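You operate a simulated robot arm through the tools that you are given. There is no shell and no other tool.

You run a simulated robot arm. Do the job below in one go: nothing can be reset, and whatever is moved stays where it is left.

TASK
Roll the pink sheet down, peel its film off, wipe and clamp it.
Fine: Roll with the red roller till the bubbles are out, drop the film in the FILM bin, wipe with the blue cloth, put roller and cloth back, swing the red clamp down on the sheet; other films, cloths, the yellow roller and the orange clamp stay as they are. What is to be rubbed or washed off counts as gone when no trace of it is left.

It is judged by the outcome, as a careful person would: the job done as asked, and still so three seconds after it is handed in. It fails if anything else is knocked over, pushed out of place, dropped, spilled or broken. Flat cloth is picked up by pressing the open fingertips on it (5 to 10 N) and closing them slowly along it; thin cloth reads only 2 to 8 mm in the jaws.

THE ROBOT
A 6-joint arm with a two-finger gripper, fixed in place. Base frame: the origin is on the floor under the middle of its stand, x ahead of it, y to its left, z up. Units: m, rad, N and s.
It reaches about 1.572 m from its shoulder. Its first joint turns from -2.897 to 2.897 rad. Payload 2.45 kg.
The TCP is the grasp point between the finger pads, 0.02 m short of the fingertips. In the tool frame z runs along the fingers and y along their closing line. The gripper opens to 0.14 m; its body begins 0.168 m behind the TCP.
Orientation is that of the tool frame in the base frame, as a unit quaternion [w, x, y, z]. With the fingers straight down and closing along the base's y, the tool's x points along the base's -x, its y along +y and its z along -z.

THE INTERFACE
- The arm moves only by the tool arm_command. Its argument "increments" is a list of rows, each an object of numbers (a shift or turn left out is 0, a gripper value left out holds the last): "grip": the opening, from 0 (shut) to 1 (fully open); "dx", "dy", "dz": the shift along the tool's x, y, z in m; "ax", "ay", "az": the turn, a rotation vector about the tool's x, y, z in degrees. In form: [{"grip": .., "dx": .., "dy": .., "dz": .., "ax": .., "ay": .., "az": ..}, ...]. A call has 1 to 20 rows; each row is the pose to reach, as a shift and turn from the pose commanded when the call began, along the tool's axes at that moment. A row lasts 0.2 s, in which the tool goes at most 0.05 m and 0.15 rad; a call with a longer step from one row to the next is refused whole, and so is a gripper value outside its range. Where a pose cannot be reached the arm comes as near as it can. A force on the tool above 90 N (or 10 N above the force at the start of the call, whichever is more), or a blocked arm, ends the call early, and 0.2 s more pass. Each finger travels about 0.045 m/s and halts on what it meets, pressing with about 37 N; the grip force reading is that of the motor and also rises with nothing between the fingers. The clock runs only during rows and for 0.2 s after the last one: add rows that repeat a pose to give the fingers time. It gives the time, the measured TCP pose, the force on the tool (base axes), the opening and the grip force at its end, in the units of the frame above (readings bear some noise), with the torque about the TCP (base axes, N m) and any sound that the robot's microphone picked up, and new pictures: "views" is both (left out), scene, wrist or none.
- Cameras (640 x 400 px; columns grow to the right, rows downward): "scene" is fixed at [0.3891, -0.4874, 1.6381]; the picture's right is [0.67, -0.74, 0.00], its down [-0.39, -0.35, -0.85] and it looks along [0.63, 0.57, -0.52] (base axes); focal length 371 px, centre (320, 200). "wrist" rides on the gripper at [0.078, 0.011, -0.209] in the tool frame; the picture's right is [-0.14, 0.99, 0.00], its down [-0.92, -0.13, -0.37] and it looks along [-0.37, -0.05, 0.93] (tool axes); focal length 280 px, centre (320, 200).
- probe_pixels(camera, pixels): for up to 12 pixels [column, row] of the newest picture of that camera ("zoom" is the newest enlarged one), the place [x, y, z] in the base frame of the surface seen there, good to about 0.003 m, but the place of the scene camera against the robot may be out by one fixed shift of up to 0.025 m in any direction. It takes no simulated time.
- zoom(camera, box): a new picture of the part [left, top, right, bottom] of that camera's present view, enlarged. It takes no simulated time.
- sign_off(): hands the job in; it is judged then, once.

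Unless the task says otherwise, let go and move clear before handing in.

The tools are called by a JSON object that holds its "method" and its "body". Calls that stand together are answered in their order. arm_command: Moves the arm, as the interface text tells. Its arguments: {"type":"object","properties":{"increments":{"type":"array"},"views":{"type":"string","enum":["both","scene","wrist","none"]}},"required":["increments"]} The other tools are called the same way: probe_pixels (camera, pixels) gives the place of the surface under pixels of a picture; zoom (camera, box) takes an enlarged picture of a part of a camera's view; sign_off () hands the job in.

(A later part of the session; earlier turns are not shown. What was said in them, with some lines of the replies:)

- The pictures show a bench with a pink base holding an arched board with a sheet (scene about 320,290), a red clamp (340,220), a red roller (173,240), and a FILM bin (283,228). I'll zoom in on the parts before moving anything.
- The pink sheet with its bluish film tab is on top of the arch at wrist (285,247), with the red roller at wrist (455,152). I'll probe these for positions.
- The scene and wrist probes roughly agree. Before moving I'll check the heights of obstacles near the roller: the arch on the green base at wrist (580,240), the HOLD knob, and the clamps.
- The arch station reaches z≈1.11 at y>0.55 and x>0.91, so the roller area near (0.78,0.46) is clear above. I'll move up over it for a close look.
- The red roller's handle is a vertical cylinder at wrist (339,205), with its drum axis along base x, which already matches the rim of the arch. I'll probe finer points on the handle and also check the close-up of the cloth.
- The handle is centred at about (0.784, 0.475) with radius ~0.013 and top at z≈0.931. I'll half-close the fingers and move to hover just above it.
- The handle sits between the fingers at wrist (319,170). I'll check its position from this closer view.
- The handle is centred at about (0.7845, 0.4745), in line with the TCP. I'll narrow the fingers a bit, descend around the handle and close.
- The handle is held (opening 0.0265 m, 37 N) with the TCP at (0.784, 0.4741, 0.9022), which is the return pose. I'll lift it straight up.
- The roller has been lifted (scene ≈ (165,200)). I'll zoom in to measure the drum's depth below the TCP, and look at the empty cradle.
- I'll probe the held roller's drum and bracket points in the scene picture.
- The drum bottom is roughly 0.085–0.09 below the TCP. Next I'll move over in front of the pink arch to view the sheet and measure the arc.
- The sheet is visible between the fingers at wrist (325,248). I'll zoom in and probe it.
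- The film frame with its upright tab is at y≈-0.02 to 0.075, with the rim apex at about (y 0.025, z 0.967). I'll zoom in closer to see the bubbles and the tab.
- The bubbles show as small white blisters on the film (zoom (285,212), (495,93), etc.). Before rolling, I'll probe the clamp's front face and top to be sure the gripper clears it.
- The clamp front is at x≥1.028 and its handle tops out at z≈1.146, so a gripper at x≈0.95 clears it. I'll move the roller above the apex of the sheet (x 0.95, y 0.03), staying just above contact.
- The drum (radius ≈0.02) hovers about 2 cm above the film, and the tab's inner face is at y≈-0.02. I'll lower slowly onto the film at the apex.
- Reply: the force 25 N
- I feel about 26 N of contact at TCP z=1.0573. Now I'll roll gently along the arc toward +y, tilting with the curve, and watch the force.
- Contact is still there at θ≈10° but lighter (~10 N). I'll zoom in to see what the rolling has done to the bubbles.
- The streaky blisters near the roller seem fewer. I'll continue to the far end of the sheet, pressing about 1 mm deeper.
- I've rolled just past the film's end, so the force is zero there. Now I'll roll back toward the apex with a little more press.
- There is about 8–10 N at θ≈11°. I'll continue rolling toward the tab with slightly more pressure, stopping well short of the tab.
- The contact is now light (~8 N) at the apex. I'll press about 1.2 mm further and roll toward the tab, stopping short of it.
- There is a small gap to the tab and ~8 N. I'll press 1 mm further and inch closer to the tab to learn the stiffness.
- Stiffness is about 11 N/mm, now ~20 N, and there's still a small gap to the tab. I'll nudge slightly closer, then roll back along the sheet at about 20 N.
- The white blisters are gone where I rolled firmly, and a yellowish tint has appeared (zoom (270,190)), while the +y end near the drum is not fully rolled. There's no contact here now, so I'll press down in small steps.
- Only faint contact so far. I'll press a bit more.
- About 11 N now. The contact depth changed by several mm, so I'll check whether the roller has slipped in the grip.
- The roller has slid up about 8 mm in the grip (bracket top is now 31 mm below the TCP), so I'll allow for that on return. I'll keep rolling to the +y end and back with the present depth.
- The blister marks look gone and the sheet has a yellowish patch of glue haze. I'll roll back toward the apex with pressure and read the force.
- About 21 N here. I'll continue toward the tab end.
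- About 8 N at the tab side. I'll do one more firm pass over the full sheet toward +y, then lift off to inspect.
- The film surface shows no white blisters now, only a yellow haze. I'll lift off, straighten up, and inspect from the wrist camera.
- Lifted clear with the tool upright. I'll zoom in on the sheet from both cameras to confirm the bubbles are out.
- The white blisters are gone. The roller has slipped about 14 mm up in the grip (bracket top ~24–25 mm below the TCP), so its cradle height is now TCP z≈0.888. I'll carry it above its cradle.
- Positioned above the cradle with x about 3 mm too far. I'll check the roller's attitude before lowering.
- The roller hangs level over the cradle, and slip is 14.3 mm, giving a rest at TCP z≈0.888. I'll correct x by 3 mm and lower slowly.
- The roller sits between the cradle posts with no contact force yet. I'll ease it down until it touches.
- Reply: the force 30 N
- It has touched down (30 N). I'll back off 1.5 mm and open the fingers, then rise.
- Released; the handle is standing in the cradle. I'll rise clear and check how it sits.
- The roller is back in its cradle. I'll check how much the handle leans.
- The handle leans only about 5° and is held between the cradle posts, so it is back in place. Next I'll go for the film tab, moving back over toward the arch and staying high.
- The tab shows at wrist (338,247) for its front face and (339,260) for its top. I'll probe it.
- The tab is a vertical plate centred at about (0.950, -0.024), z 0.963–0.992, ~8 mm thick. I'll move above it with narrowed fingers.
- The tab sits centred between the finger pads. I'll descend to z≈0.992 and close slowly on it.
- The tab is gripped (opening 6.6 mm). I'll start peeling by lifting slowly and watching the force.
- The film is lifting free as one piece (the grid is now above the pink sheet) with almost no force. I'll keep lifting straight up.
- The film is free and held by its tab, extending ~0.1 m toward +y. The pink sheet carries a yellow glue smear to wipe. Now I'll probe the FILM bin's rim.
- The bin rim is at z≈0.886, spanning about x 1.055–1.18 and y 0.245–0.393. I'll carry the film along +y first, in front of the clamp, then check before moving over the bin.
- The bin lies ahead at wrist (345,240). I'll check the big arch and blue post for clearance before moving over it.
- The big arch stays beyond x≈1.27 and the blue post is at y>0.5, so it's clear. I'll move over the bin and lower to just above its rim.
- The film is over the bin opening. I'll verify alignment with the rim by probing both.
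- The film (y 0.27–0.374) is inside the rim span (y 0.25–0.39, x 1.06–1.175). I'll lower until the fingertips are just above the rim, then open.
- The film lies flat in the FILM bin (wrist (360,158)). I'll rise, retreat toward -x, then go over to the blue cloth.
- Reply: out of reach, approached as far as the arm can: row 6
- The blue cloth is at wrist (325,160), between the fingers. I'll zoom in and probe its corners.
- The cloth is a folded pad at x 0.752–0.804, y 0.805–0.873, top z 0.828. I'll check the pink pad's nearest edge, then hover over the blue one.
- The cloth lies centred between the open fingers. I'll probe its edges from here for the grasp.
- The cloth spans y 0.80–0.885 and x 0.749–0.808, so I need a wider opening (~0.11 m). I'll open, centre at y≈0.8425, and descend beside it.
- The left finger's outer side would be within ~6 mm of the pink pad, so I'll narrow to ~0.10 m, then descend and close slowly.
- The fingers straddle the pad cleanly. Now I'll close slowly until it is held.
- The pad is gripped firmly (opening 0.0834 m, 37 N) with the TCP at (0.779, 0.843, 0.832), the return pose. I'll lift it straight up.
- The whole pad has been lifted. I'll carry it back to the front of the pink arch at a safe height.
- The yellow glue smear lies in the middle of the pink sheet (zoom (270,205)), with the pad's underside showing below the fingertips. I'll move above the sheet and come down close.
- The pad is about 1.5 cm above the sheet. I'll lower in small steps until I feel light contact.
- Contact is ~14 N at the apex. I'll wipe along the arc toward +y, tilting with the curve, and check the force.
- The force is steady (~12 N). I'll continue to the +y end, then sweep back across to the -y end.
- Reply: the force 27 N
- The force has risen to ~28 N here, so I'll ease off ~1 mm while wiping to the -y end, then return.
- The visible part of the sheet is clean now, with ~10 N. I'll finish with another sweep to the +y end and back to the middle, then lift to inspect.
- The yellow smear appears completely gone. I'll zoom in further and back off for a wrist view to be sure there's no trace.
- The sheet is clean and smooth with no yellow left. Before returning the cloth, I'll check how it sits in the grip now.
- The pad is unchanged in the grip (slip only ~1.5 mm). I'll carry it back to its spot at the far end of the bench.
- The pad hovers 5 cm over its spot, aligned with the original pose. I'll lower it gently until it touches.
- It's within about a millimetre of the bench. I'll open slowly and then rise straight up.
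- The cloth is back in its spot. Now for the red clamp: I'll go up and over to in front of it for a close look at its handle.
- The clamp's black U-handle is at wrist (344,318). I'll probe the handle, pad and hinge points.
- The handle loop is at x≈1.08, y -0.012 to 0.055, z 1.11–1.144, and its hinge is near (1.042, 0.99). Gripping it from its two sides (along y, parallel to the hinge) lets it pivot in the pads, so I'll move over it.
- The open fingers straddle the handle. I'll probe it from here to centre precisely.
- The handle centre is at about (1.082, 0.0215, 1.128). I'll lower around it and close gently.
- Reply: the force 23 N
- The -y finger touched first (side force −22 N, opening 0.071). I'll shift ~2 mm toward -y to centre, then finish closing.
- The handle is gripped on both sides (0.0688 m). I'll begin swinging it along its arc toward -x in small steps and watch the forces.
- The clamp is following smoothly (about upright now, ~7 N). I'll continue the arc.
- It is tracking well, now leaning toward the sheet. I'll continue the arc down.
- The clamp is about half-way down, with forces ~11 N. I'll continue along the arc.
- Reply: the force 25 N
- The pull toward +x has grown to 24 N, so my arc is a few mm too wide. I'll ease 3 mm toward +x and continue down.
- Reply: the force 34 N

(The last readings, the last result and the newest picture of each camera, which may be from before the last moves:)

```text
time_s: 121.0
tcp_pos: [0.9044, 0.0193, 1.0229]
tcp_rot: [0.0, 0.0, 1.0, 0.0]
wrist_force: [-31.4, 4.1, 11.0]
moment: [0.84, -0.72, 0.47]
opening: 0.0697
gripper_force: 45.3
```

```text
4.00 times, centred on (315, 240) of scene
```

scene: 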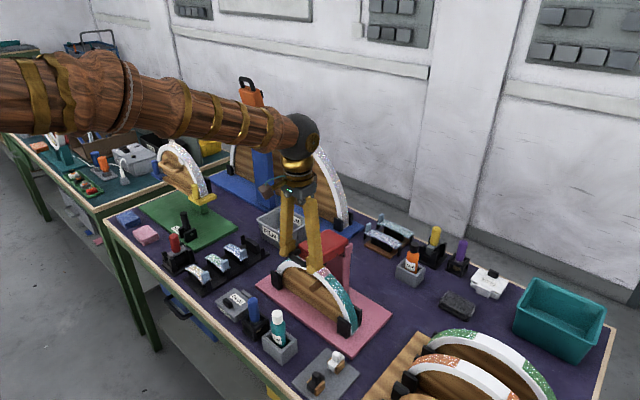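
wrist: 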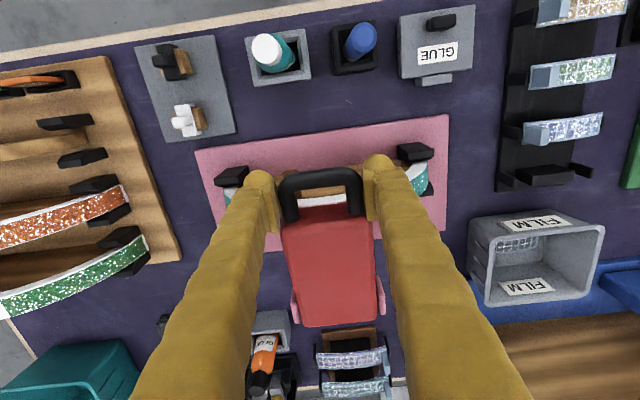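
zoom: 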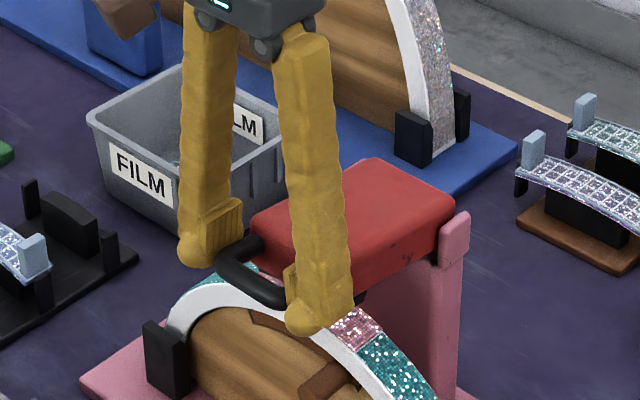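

Now it pushes back −31 N, so I over-corrected by ~2 mm. I'll shift back slightly and go on down slowly.

{"method": "arm_command", "body": {"increments": [{"grip": 0.4, "dx": 0.002, "dz": 0.001}, {"dx": 0.0038, "dz": 0.006}, {"dx": 0.0046, "dz": 0.011}, {"dx": 0.0051, "dz": 0.016}], "views": "scene"}}

{"method": "zoom", "body": {"camera": "scene", "box": [270, 190, 360, 290]}}

```text
time_s: 122.0
tcp_pos: [0.9008, 0.0185, 1.007]
tcp_rot: [0.002, 0.0, 1.0, 0.001]
wrist_force: [49.1, 7.8, 0.8]
moment: [0.79, -1.31, 0.52]
opening: 0.0691
gripper_force: 44.9
```

scene: 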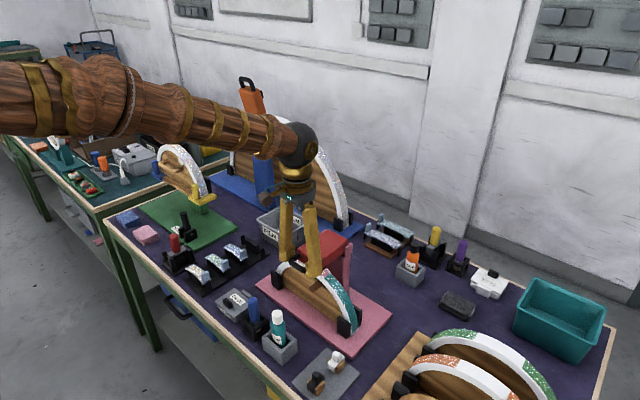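

```text
4.00 times, centred on (315, 240) of scene
```

zoom: 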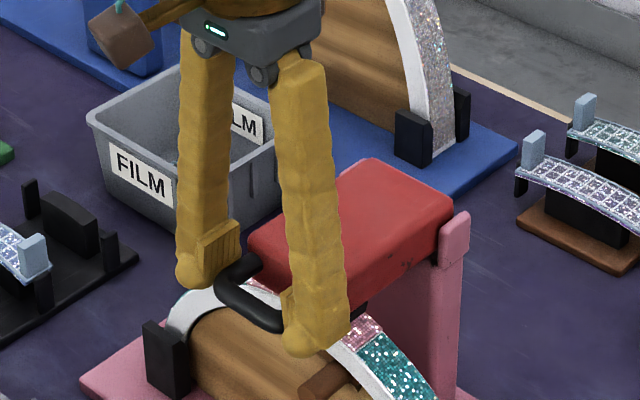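

There's a 49 N pull now, so I'll ease +3 mm in x and keep lowering the last bit gently.

{"method": "arm_command", "body": {"increments": [{"grip": 0.4, "dx": -0.0015, "dz": 0.0}, {"dx": -0.003, "dz": 0.001}, {"dx": -0.003, "dz": 0.003}], "views": "none"}}

```text
time_s: 122.8
tcp_pos: [0.901, 0.0194, 1.0039]
tcp_rot: [-0.001, 0.0, 1.0, 0.001]
wrist_force: [-9.6, 9.2, 14.2]
moment: [0.41, -0.64, 0.41]
opening: 0.0691
gripper_force: 44.7
```

Forces are small again. I'll lower further in small steps.

{"method": "arm_command", "body": {"increments": [{"grip": 0.4, "dx": 0.0007, "dz": 0.0025}, {"dx": 0.0009, "dz": 0.005}], "views": "scene"}}

{"method": "zoom", "body": {"camera": "scene", "box": [280, 210, 360, 290]}}

```text
time_s: 123.4
tcp_pos: [0.9003, 0.0185, 1.0021]
tcp_rot: [0.001, -0.001, 1.0, 0.001]
wrist_force: [-38.5, 10.8, 75.0]
moment: [0.47, -0.31, 0.64]
opening: 0.0694
gripper_force: 45.4
```

scene: 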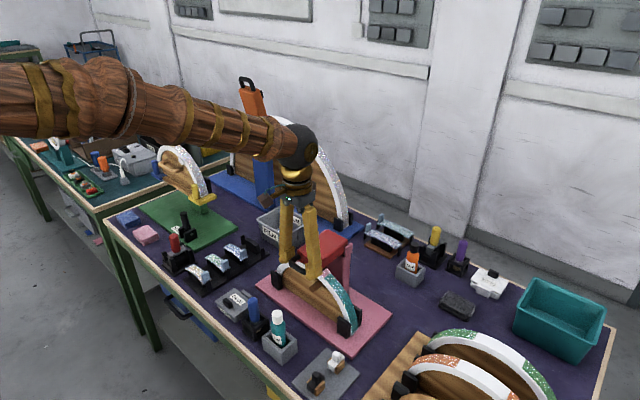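

```text
5.00 times, centred on (320, 250) of scene
```

zoom: 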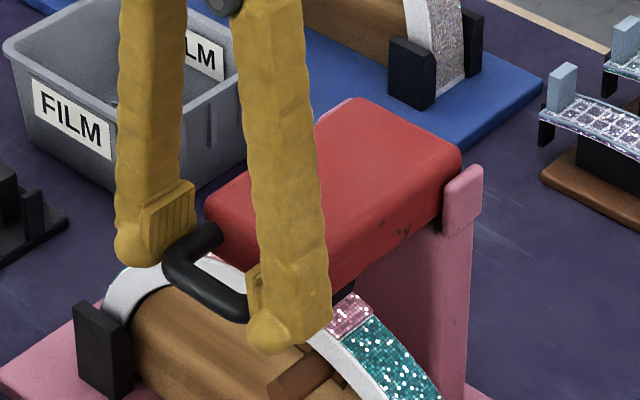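

The force jumped to 75 N upward, so the clamp pad has landed on the sheet. I'll relax a little, then let go of the handle.

{"method": "arm_command", "body": {"increments": [{"grip": 0.4, "dx": -0.0012, "dz": -0.002}, {"dx": -0.0012, "dz": -0.003}], "views": "none"}}

```text
time_s: 124.0
tcp_pos: [0.9021, 0.0189, 1.0013]
tcp_rot: [0.0, 0.0, 1.0, 0.0]
wrist_force: [-38.6, 9.2, 45.4]
moment: [-0.1, 0.21, 0.73]
opening: 0.0692
gripper_force: 44.8
```

Still some stress (fx −39, fz 45). I'll shift slightly toward -x and then open slowly.

{"method": "arm_command", "body": {"increments": [{"grip": 0.4, "dx": 0.0015, "dz": -0.0005}, {"dx": 0.0025, "dz": -0.001}, {"dx": 0.0025, "dz": -0.001, "grip": 0.5}, {"dx": 0.0025, "dz": -0.001, "grip": 0.54}, {"dx": 0.0025, "dz": -0.001, "grip": 0.58}, {"dx": 0.0025, "dz": -0.001, "grip": 0.62}, {"dx": 0.0025, "dz": -0.001, "grip": 0.62}], "views": "both"}}

{"method": "zoom", "body": {"camera": "scene", "box": [280, 210, 360, 290]}}

{"method": "zoom", "body": {"camera": "wrist", "box": [220, 130, 420, 330]}}

```text
time_s: 125.6
tcp_pos: [0.9, 0.0188, 1.0022]
tcp_rot: [0.0, 0.001, 1.0, 0.001]
wrist_force: [0.8, 1.0, -0.7]
moment: [0.0, -0.01, 0.02]
opening: 0.087
gripper_force: 0.0
```

scene: 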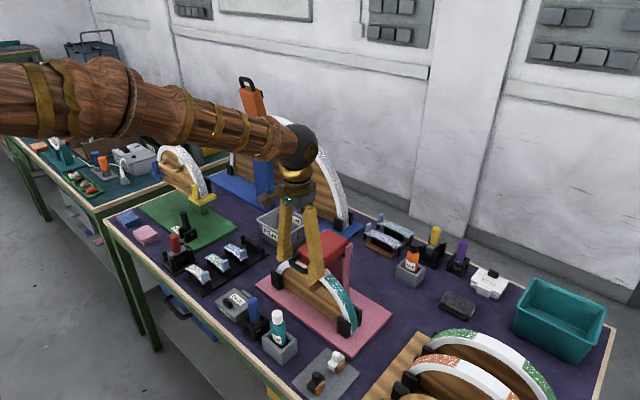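
wrist: 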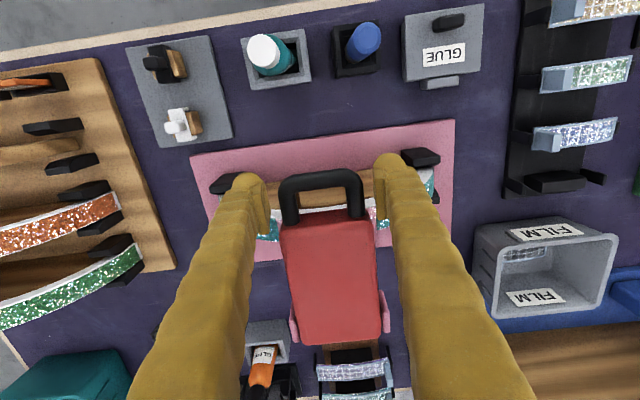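

```text
5.00 times, centred on (320, 250) of scene
```

zoom: 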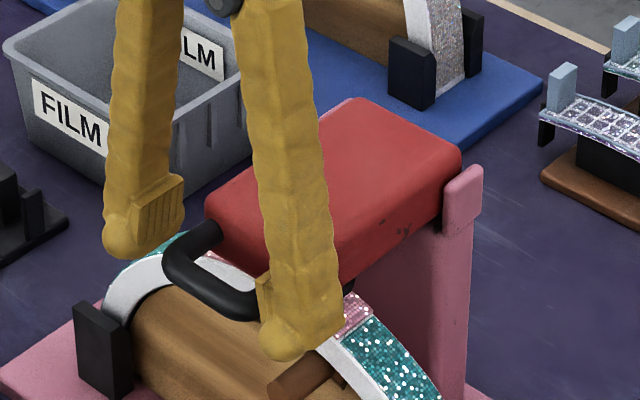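

```text
2.00 times, centred on (320, 230) of wrist
```

zoom: 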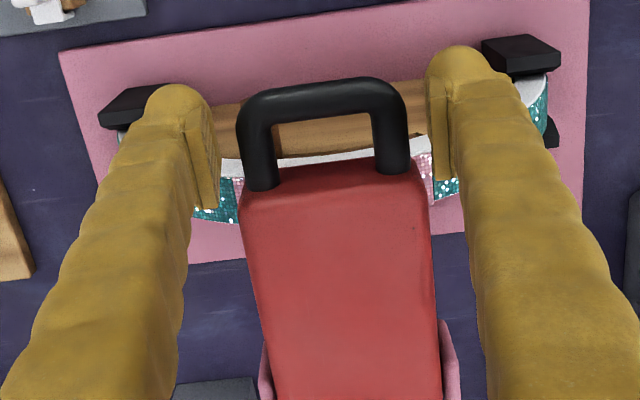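

Released with zero force, and the clamp stays down. I'll rise straight up and back away to inspect the pad's contact with the sheet.

{"method": "arm_command", "body": {"increments": [{"grip": 0.64, "dz": -0.015}, {"dz": -0.035}, {"dz": -0.06}, {"dz": -0.1}, {"dx": 0.02, "dz": -0.14}, {"dx": 0.05, "dz": -0.17}, {"dx": 0.09, "dz": -0.19}, {"dx": 0.13, "dy": 0.03, "dz": -0.19}, {"dx": 0.16, "dy": 0.07, "dz": -0.19}, {"dx": 0.17, "dy": 0.11, "dz": -0.19}, {"dx": 0.17, "dy": 0.15, "dz": -0.19}], "views": "both"}}

{"method": "zoom", "body": {"camera": "scene", "box": [280, 210, 370, 300]}}

{"method": "zoom", "body": {"camera": "scene", "box": [295, 240, 345, 285]}}

```text
time_s: 128.0
tcp_pos: [0.7311, 0.1704, 1.1927]
tcp_rot: [0.001, 0.001, 1.0, 0.001]
wrist_force: [0.5, 0.6, 0.6]
moment: [-0.01, 0.03, 0.02]
opening: 0.09
gripper_force: 0.0
```

scene: 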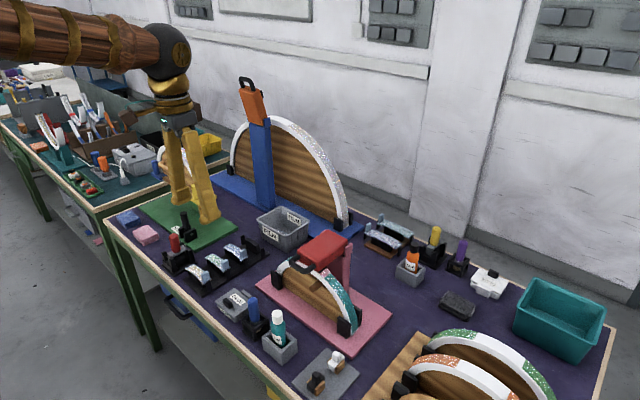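
wrist: 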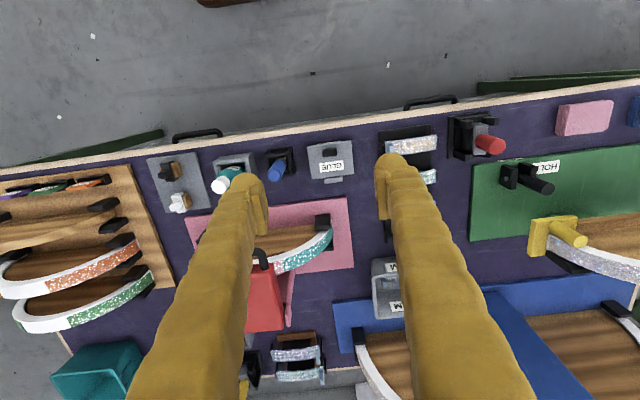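

```text
4.44 times, centred on (325, 255) of scene
```

zoom: 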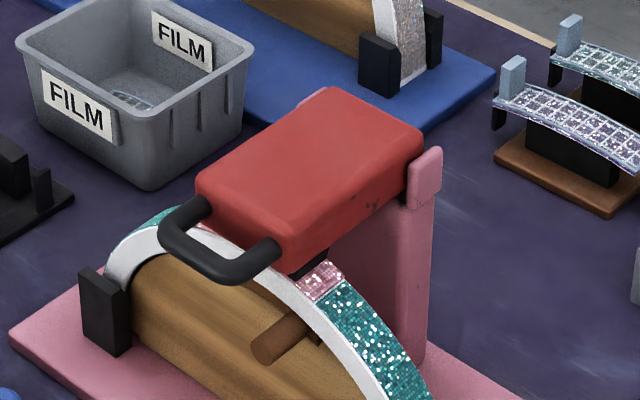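

```text
8.89 times, centred on (320, 262) of scene
```

zoom: 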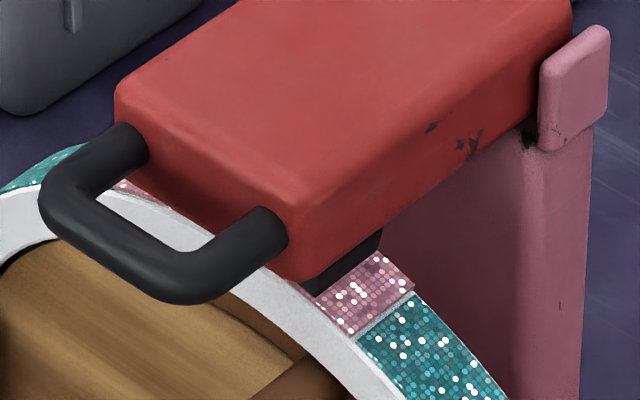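

The clamp lies flat with its black pad on the pink sheet (zoom (345,265)). To make sure it is fully seated, I'll probe its top, then press lightly on it from above.

{"method": "probe_pixels", "body": {"camera": "wrist", "pixels": [[265, 285], [262, 300], [270, 320], [255, 275], [262, 258], [280, 270]]}}

{"method": "probe_pixels", "body": {"camera": "scene", "pixels": [[310, 245], [325, 245], [340, 240], [330, 235], [318, 268], [322, 266], [327, 264], [303, 260], [315, 271], [325, 269], [325, 266], [328, 262]]}}

{"method": "zoom", "body": {"camera": "scene", "box": [315, 255, 335, 275]}}

```text
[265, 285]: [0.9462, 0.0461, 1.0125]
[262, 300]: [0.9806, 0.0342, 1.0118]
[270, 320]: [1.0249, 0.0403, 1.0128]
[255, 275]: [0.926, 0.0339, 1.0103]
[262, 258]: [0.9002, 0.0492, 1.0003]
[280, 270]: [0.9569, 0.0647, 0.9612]
```

```text
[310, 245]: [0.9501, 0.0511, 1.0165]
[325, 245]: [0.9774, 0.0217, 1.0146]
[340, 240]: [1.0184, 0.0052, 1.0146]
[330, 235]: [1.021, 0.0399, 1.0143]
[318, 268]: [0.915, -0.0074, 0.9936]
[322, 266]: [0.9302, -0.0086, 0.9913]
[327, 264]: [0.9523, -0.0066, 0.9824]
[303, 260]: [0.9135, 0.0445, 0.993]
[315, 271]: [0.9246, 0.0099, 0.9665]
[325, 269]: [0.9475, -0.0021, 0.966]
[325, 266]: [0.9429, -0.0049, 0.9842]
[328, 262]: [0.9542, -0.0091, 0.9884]
```

```text
16.00 times, centred on (325, 265) of scene
```

zoom: 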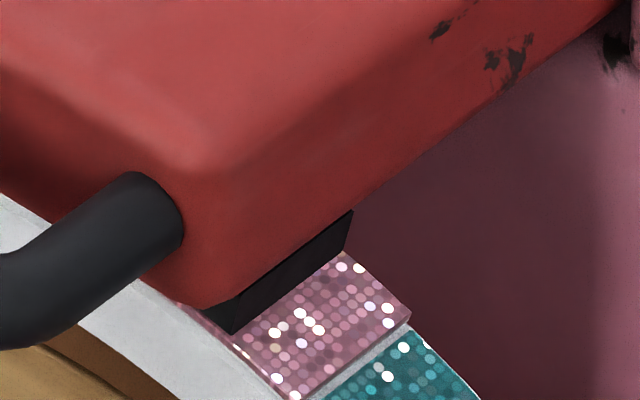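

The arm's top is level at z≈1.012 along its length, so it looks seated. As a final confirmation I'll close the fingers and press lightly on it over the pad.

{"method": "arm_command", "body": {"increments": [{"grip": 0.3, "dx": -0.02, "dy": -0.03}, {"grip": 0.1, "dx": -0.05, "dy": -0.06}, {"grip": 0.0, "dx": -0.085, "dy": -0.09}, {"dx": -0.12, "dy": -0.115}, {"dx": -0.155, "dy": -0.135}, {"dx": -0.19, "dy": -0.15}, {"dx": -0.224, "dy": -0.15}, {"dx": -0.224, "dy": -0.15, "dz": 0.04}, {"dx": -0.224, "dy": -0.15, "dz": 0.08}, {"dx": -0.224, "dy": -0.15, "dz": 0.12}, {"dx": -0.224, "dy": -0.15, "dz": 0.145}, {"dx": -0.224, "dy": -0.15, "dz": 0.145}], "views": "scene"}}

{"method": "zoom", "body": {"camera": "scene", "box": [280, 200, 370, 300]}}

```text
time_s: 130.6
tcp_pos: [0.9533, 0.02, 1.0482]
tcp_rot: [0.0, 0.0, 1.0, 0.0]
wrist_force: [0.4, -0.2, -0.2]
moment: [0.0, 0.01, 0.01]
opening: 0.0001
gripper_force: 29.6
```

scene: 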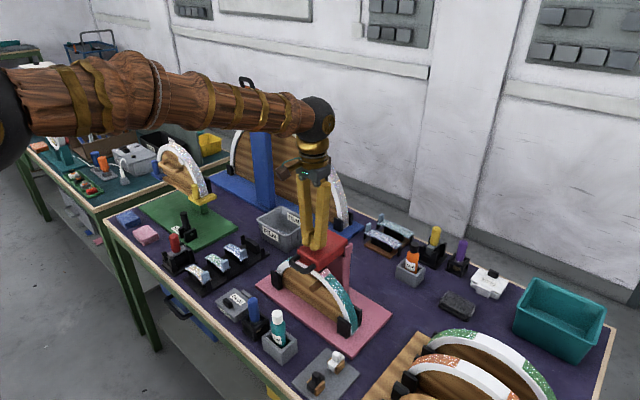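

```text
4.00 times, centred on (325, 250) of scene
```

zoom: 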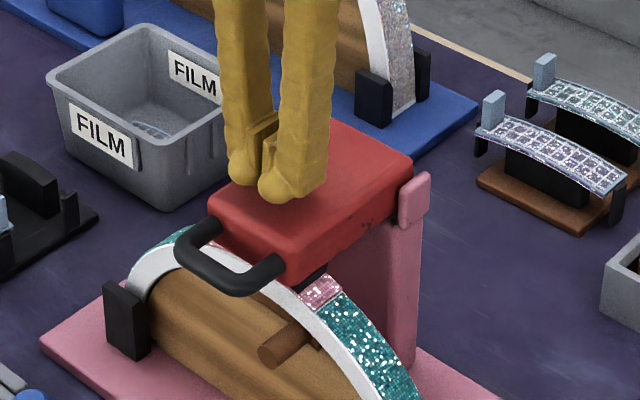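

The closed fingertips are about 1.5 cm above the clamp arm. I'll press down in small steps.

{"method": "arm_command", "body": {"increments": [{"grip": 0, "dz": 0.006}, {"dz": 0.01}, {"dz": 0.013}, {"dz": 0.015}], "views": "none"}}

```text
time_s: 131.6
tcp_pos: [0.9539, 0.0182, 1.0318]
tcp_rot: [-0.001, 0.0, 1.0, 0.0]
wrist_force: [-0.5, 0.1, -0.3]
moment: [-0.02, 0.02, -0.02]
opening: 0.0002
gripper_force: 29.5
```

{"method": "arm_command", "body": {"increments": [{"grip": 0, "dz": 0.001}, {"dz": 0.002}, {"dz": 0.003}], "views": "none"}}

```text
time_s: 132.4
tcp_pos: [0.9546, 0.0179, 1.0311]
tcp_rot: [0.001, 0.0, 1.0, 0.001]
wrist_force: [-11.0, 3.5, 24.8]
moment: [0.05, 0.23, 0.01]
opening: 0.0063
gripper_force: 30.0
```

The arm resists with 25 N right at its resting height, so the clamp is seated. I'll lift straight up, back away and do a last check of the bench.

{"method": "arm_command", "body": {"increments": [{"grip": 0.0, "dz": -0.01}, {"dz": -0.04}, {"dz": -0.085}, {"dz": -0.13}, {"dx": 0.03, "dz": -0.17}, {"dx": 0.07, "dz": -0.21}, {"dx": 0.11, "dy": 0.03, "dz": -0.24}, {"dx": 0.155, "dy": 0.05, "dz": -0.26}, {"dx": 0.2, "dy": 0.06, "dz": -0.28}, {"dx": 0.245, "dy": 0.08, "dz": -0.29}, {"dx": 0.28, "dy": 0.12, "dz": -0.29}, {"dx": 0.28, "dy": 0.12, "dz": -0.29}], "views": "both"}}

{"method": "zoom", "body": {"camera": "scene", "box": [280, 210, 370, 300]}}

{"method": "zoom", "body": {"camera": "scene", "box": [100, 190, 260, 300]}}

{"method": "zoom", "body": {"camera": "wrist", "box": [180, 130, 420, 330]}}

```text
refused: row 6 steps farther than a row can; nothing moved
```

```text
4.44 times, centred on (325, 255) of scene
```

zoom: 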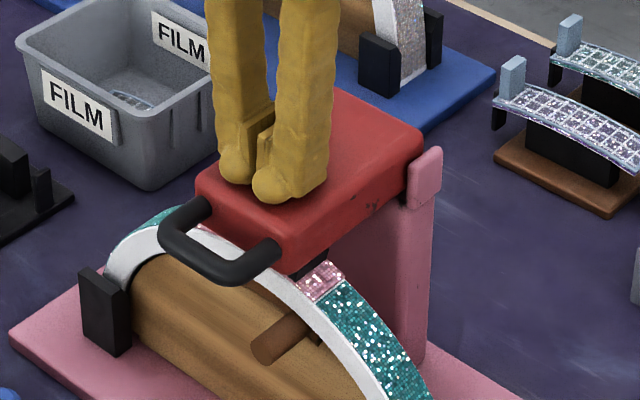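

```text
3.64 times, centred on (180, 245) of scene
```

zoom: 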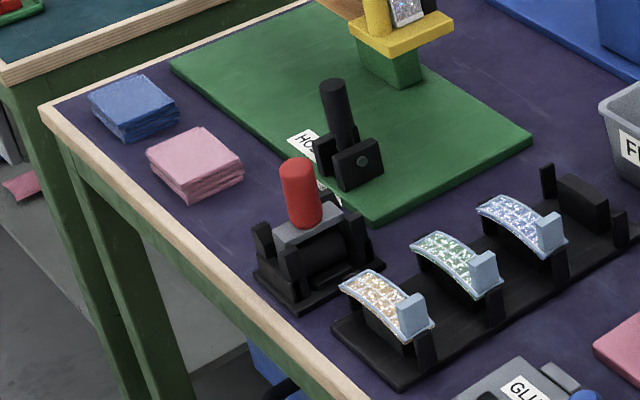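

```text
2.00 times, centred on (300, 230) of wrist
```

zoom: 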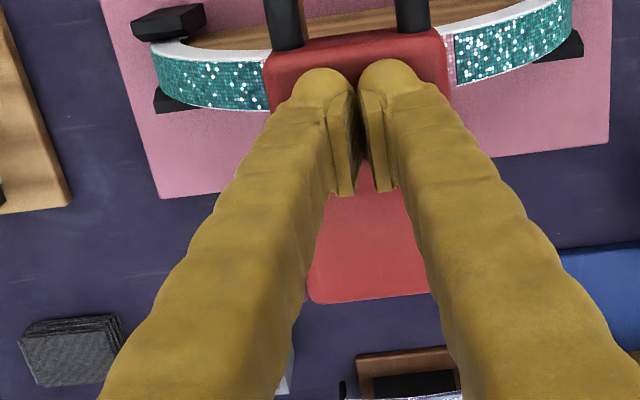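

That call was refused because a diagonal step was too long. I'll repeat the retreat with smaller steps.

{"method": "arm_command", "body": {"increments": [{"grip": 0.0, "dz": -0.01}, {"dz": -0.04}, {"dz": -0.08}, {"dz": -0.12}, {"dx": 0.02, "dz": -0.155}, {"dx": 0.045, "dz": -0.19}, {"dx": 0.075, "dz": -0.22}, {"dx": 0.11, "dy": 0.01, "dz": -0.24}, {"dx": 0.15, "dy": 0.02, "dz": -0.25}, {"dx": 0.19, "dy": 0.03, "dz": -0.26}, {"dx": 0.23, "dy": 0.04, "dz": -0.26}, {"dx": 0.265, "dy": 0.06, "dz": -0.26}, {"dx": 0.29, "dy": 0.09, "dz": -0.26}, {"dx": 0.29, "dy": 0.12, "dz": -0.26}], "views": "both"}}

{"method": "zoom", "body": {"camera": "scene", "box": [280, 210, 370, 300]}}

{"method": "zoom", "body": {"camera": "wrist", "box": [360, 80, 640, 260]}}

```text
time_s: 135.4
tcp_pos: [0.6615, 0.1402, 1.2891]
tcp_rot: [0.0, 0.0, 1.0, 0.0]
wrist_force: [0.0, 0.0, -0.6]
moment: [0.01, -0.01, -0.01]
opening: 0.0
gripper_force: 29.4
```

scene: 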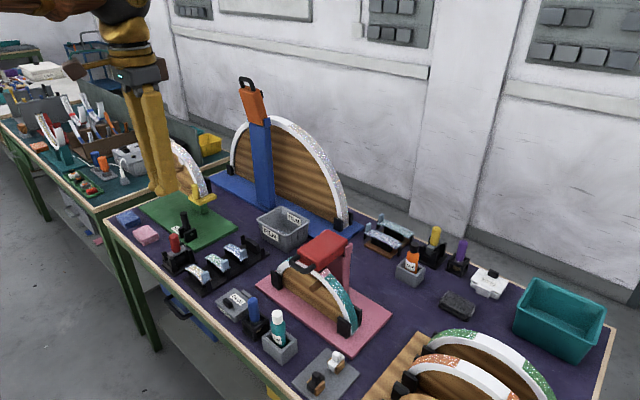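
wrist: 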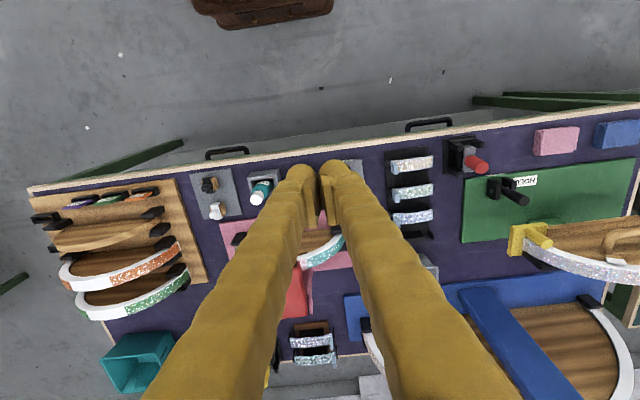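

```text
4.44 times, centred on (325, 255) of scene
```

zoom: 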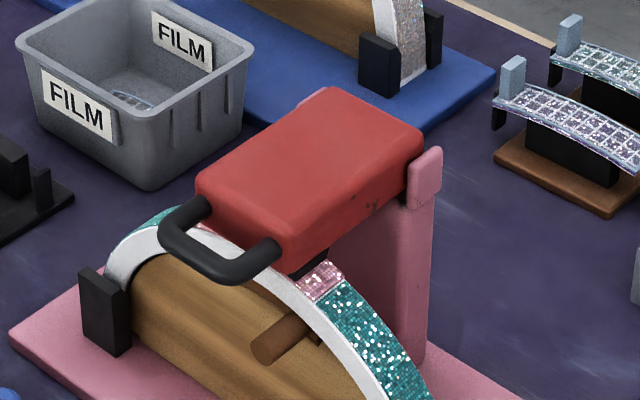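

```text
2.22 times, centred on (500, 170) of wrist
```

zoom: 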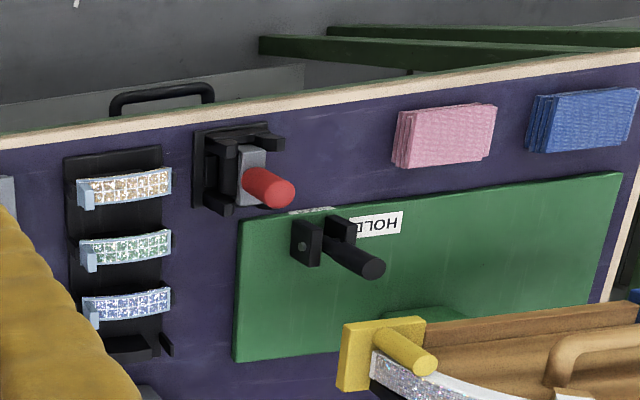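

The bench looks right in both views:
- **Clamp:** the red clamp is level on the clean pink sheet (scene (325,250)).
- **Film:** it lies in the FILM bin.
- **Roller and cloth:** the red roller is in its cradle and the blue cloth is on its spot.
- **Other items:** nothing else has moved.

The arm is clear with nothing held, so I'll hand in the job.

{"method": "sign_off", "body": {}}

```text
The job is handed in.
```

I rolled the pink sheet, peeled it, wiped it and clamped it, then handed the job in. I haven't seen the judge's result.

- **Rolling:** I made several passes with the red roller at up to about 26 N. The white blisters under the film were gone afterwards. The drum couldn't reach the last 2–3 cm beside the film tab, but I saw no blisters there.
- **Film:** it came off in one piece and lies flat in the FILM bin.
- **Wiping:** close-ups before clamping showed no trace of the yellow glue smear.
- **Roller and cloth:** the blue cloth is back on its spot. The red roller is back in its cradle, but its handle leans about 5° compared with the start.
- **Clamp:** the red clamp lies level with its pad on the sheet. A light press on top met about 25 N at its resting height, so it is seated.

The other films, cloths, the yellow roller and the orange clamp look unmoved in the last pictures. The gripper was empty and clear of the bench when I handed in.
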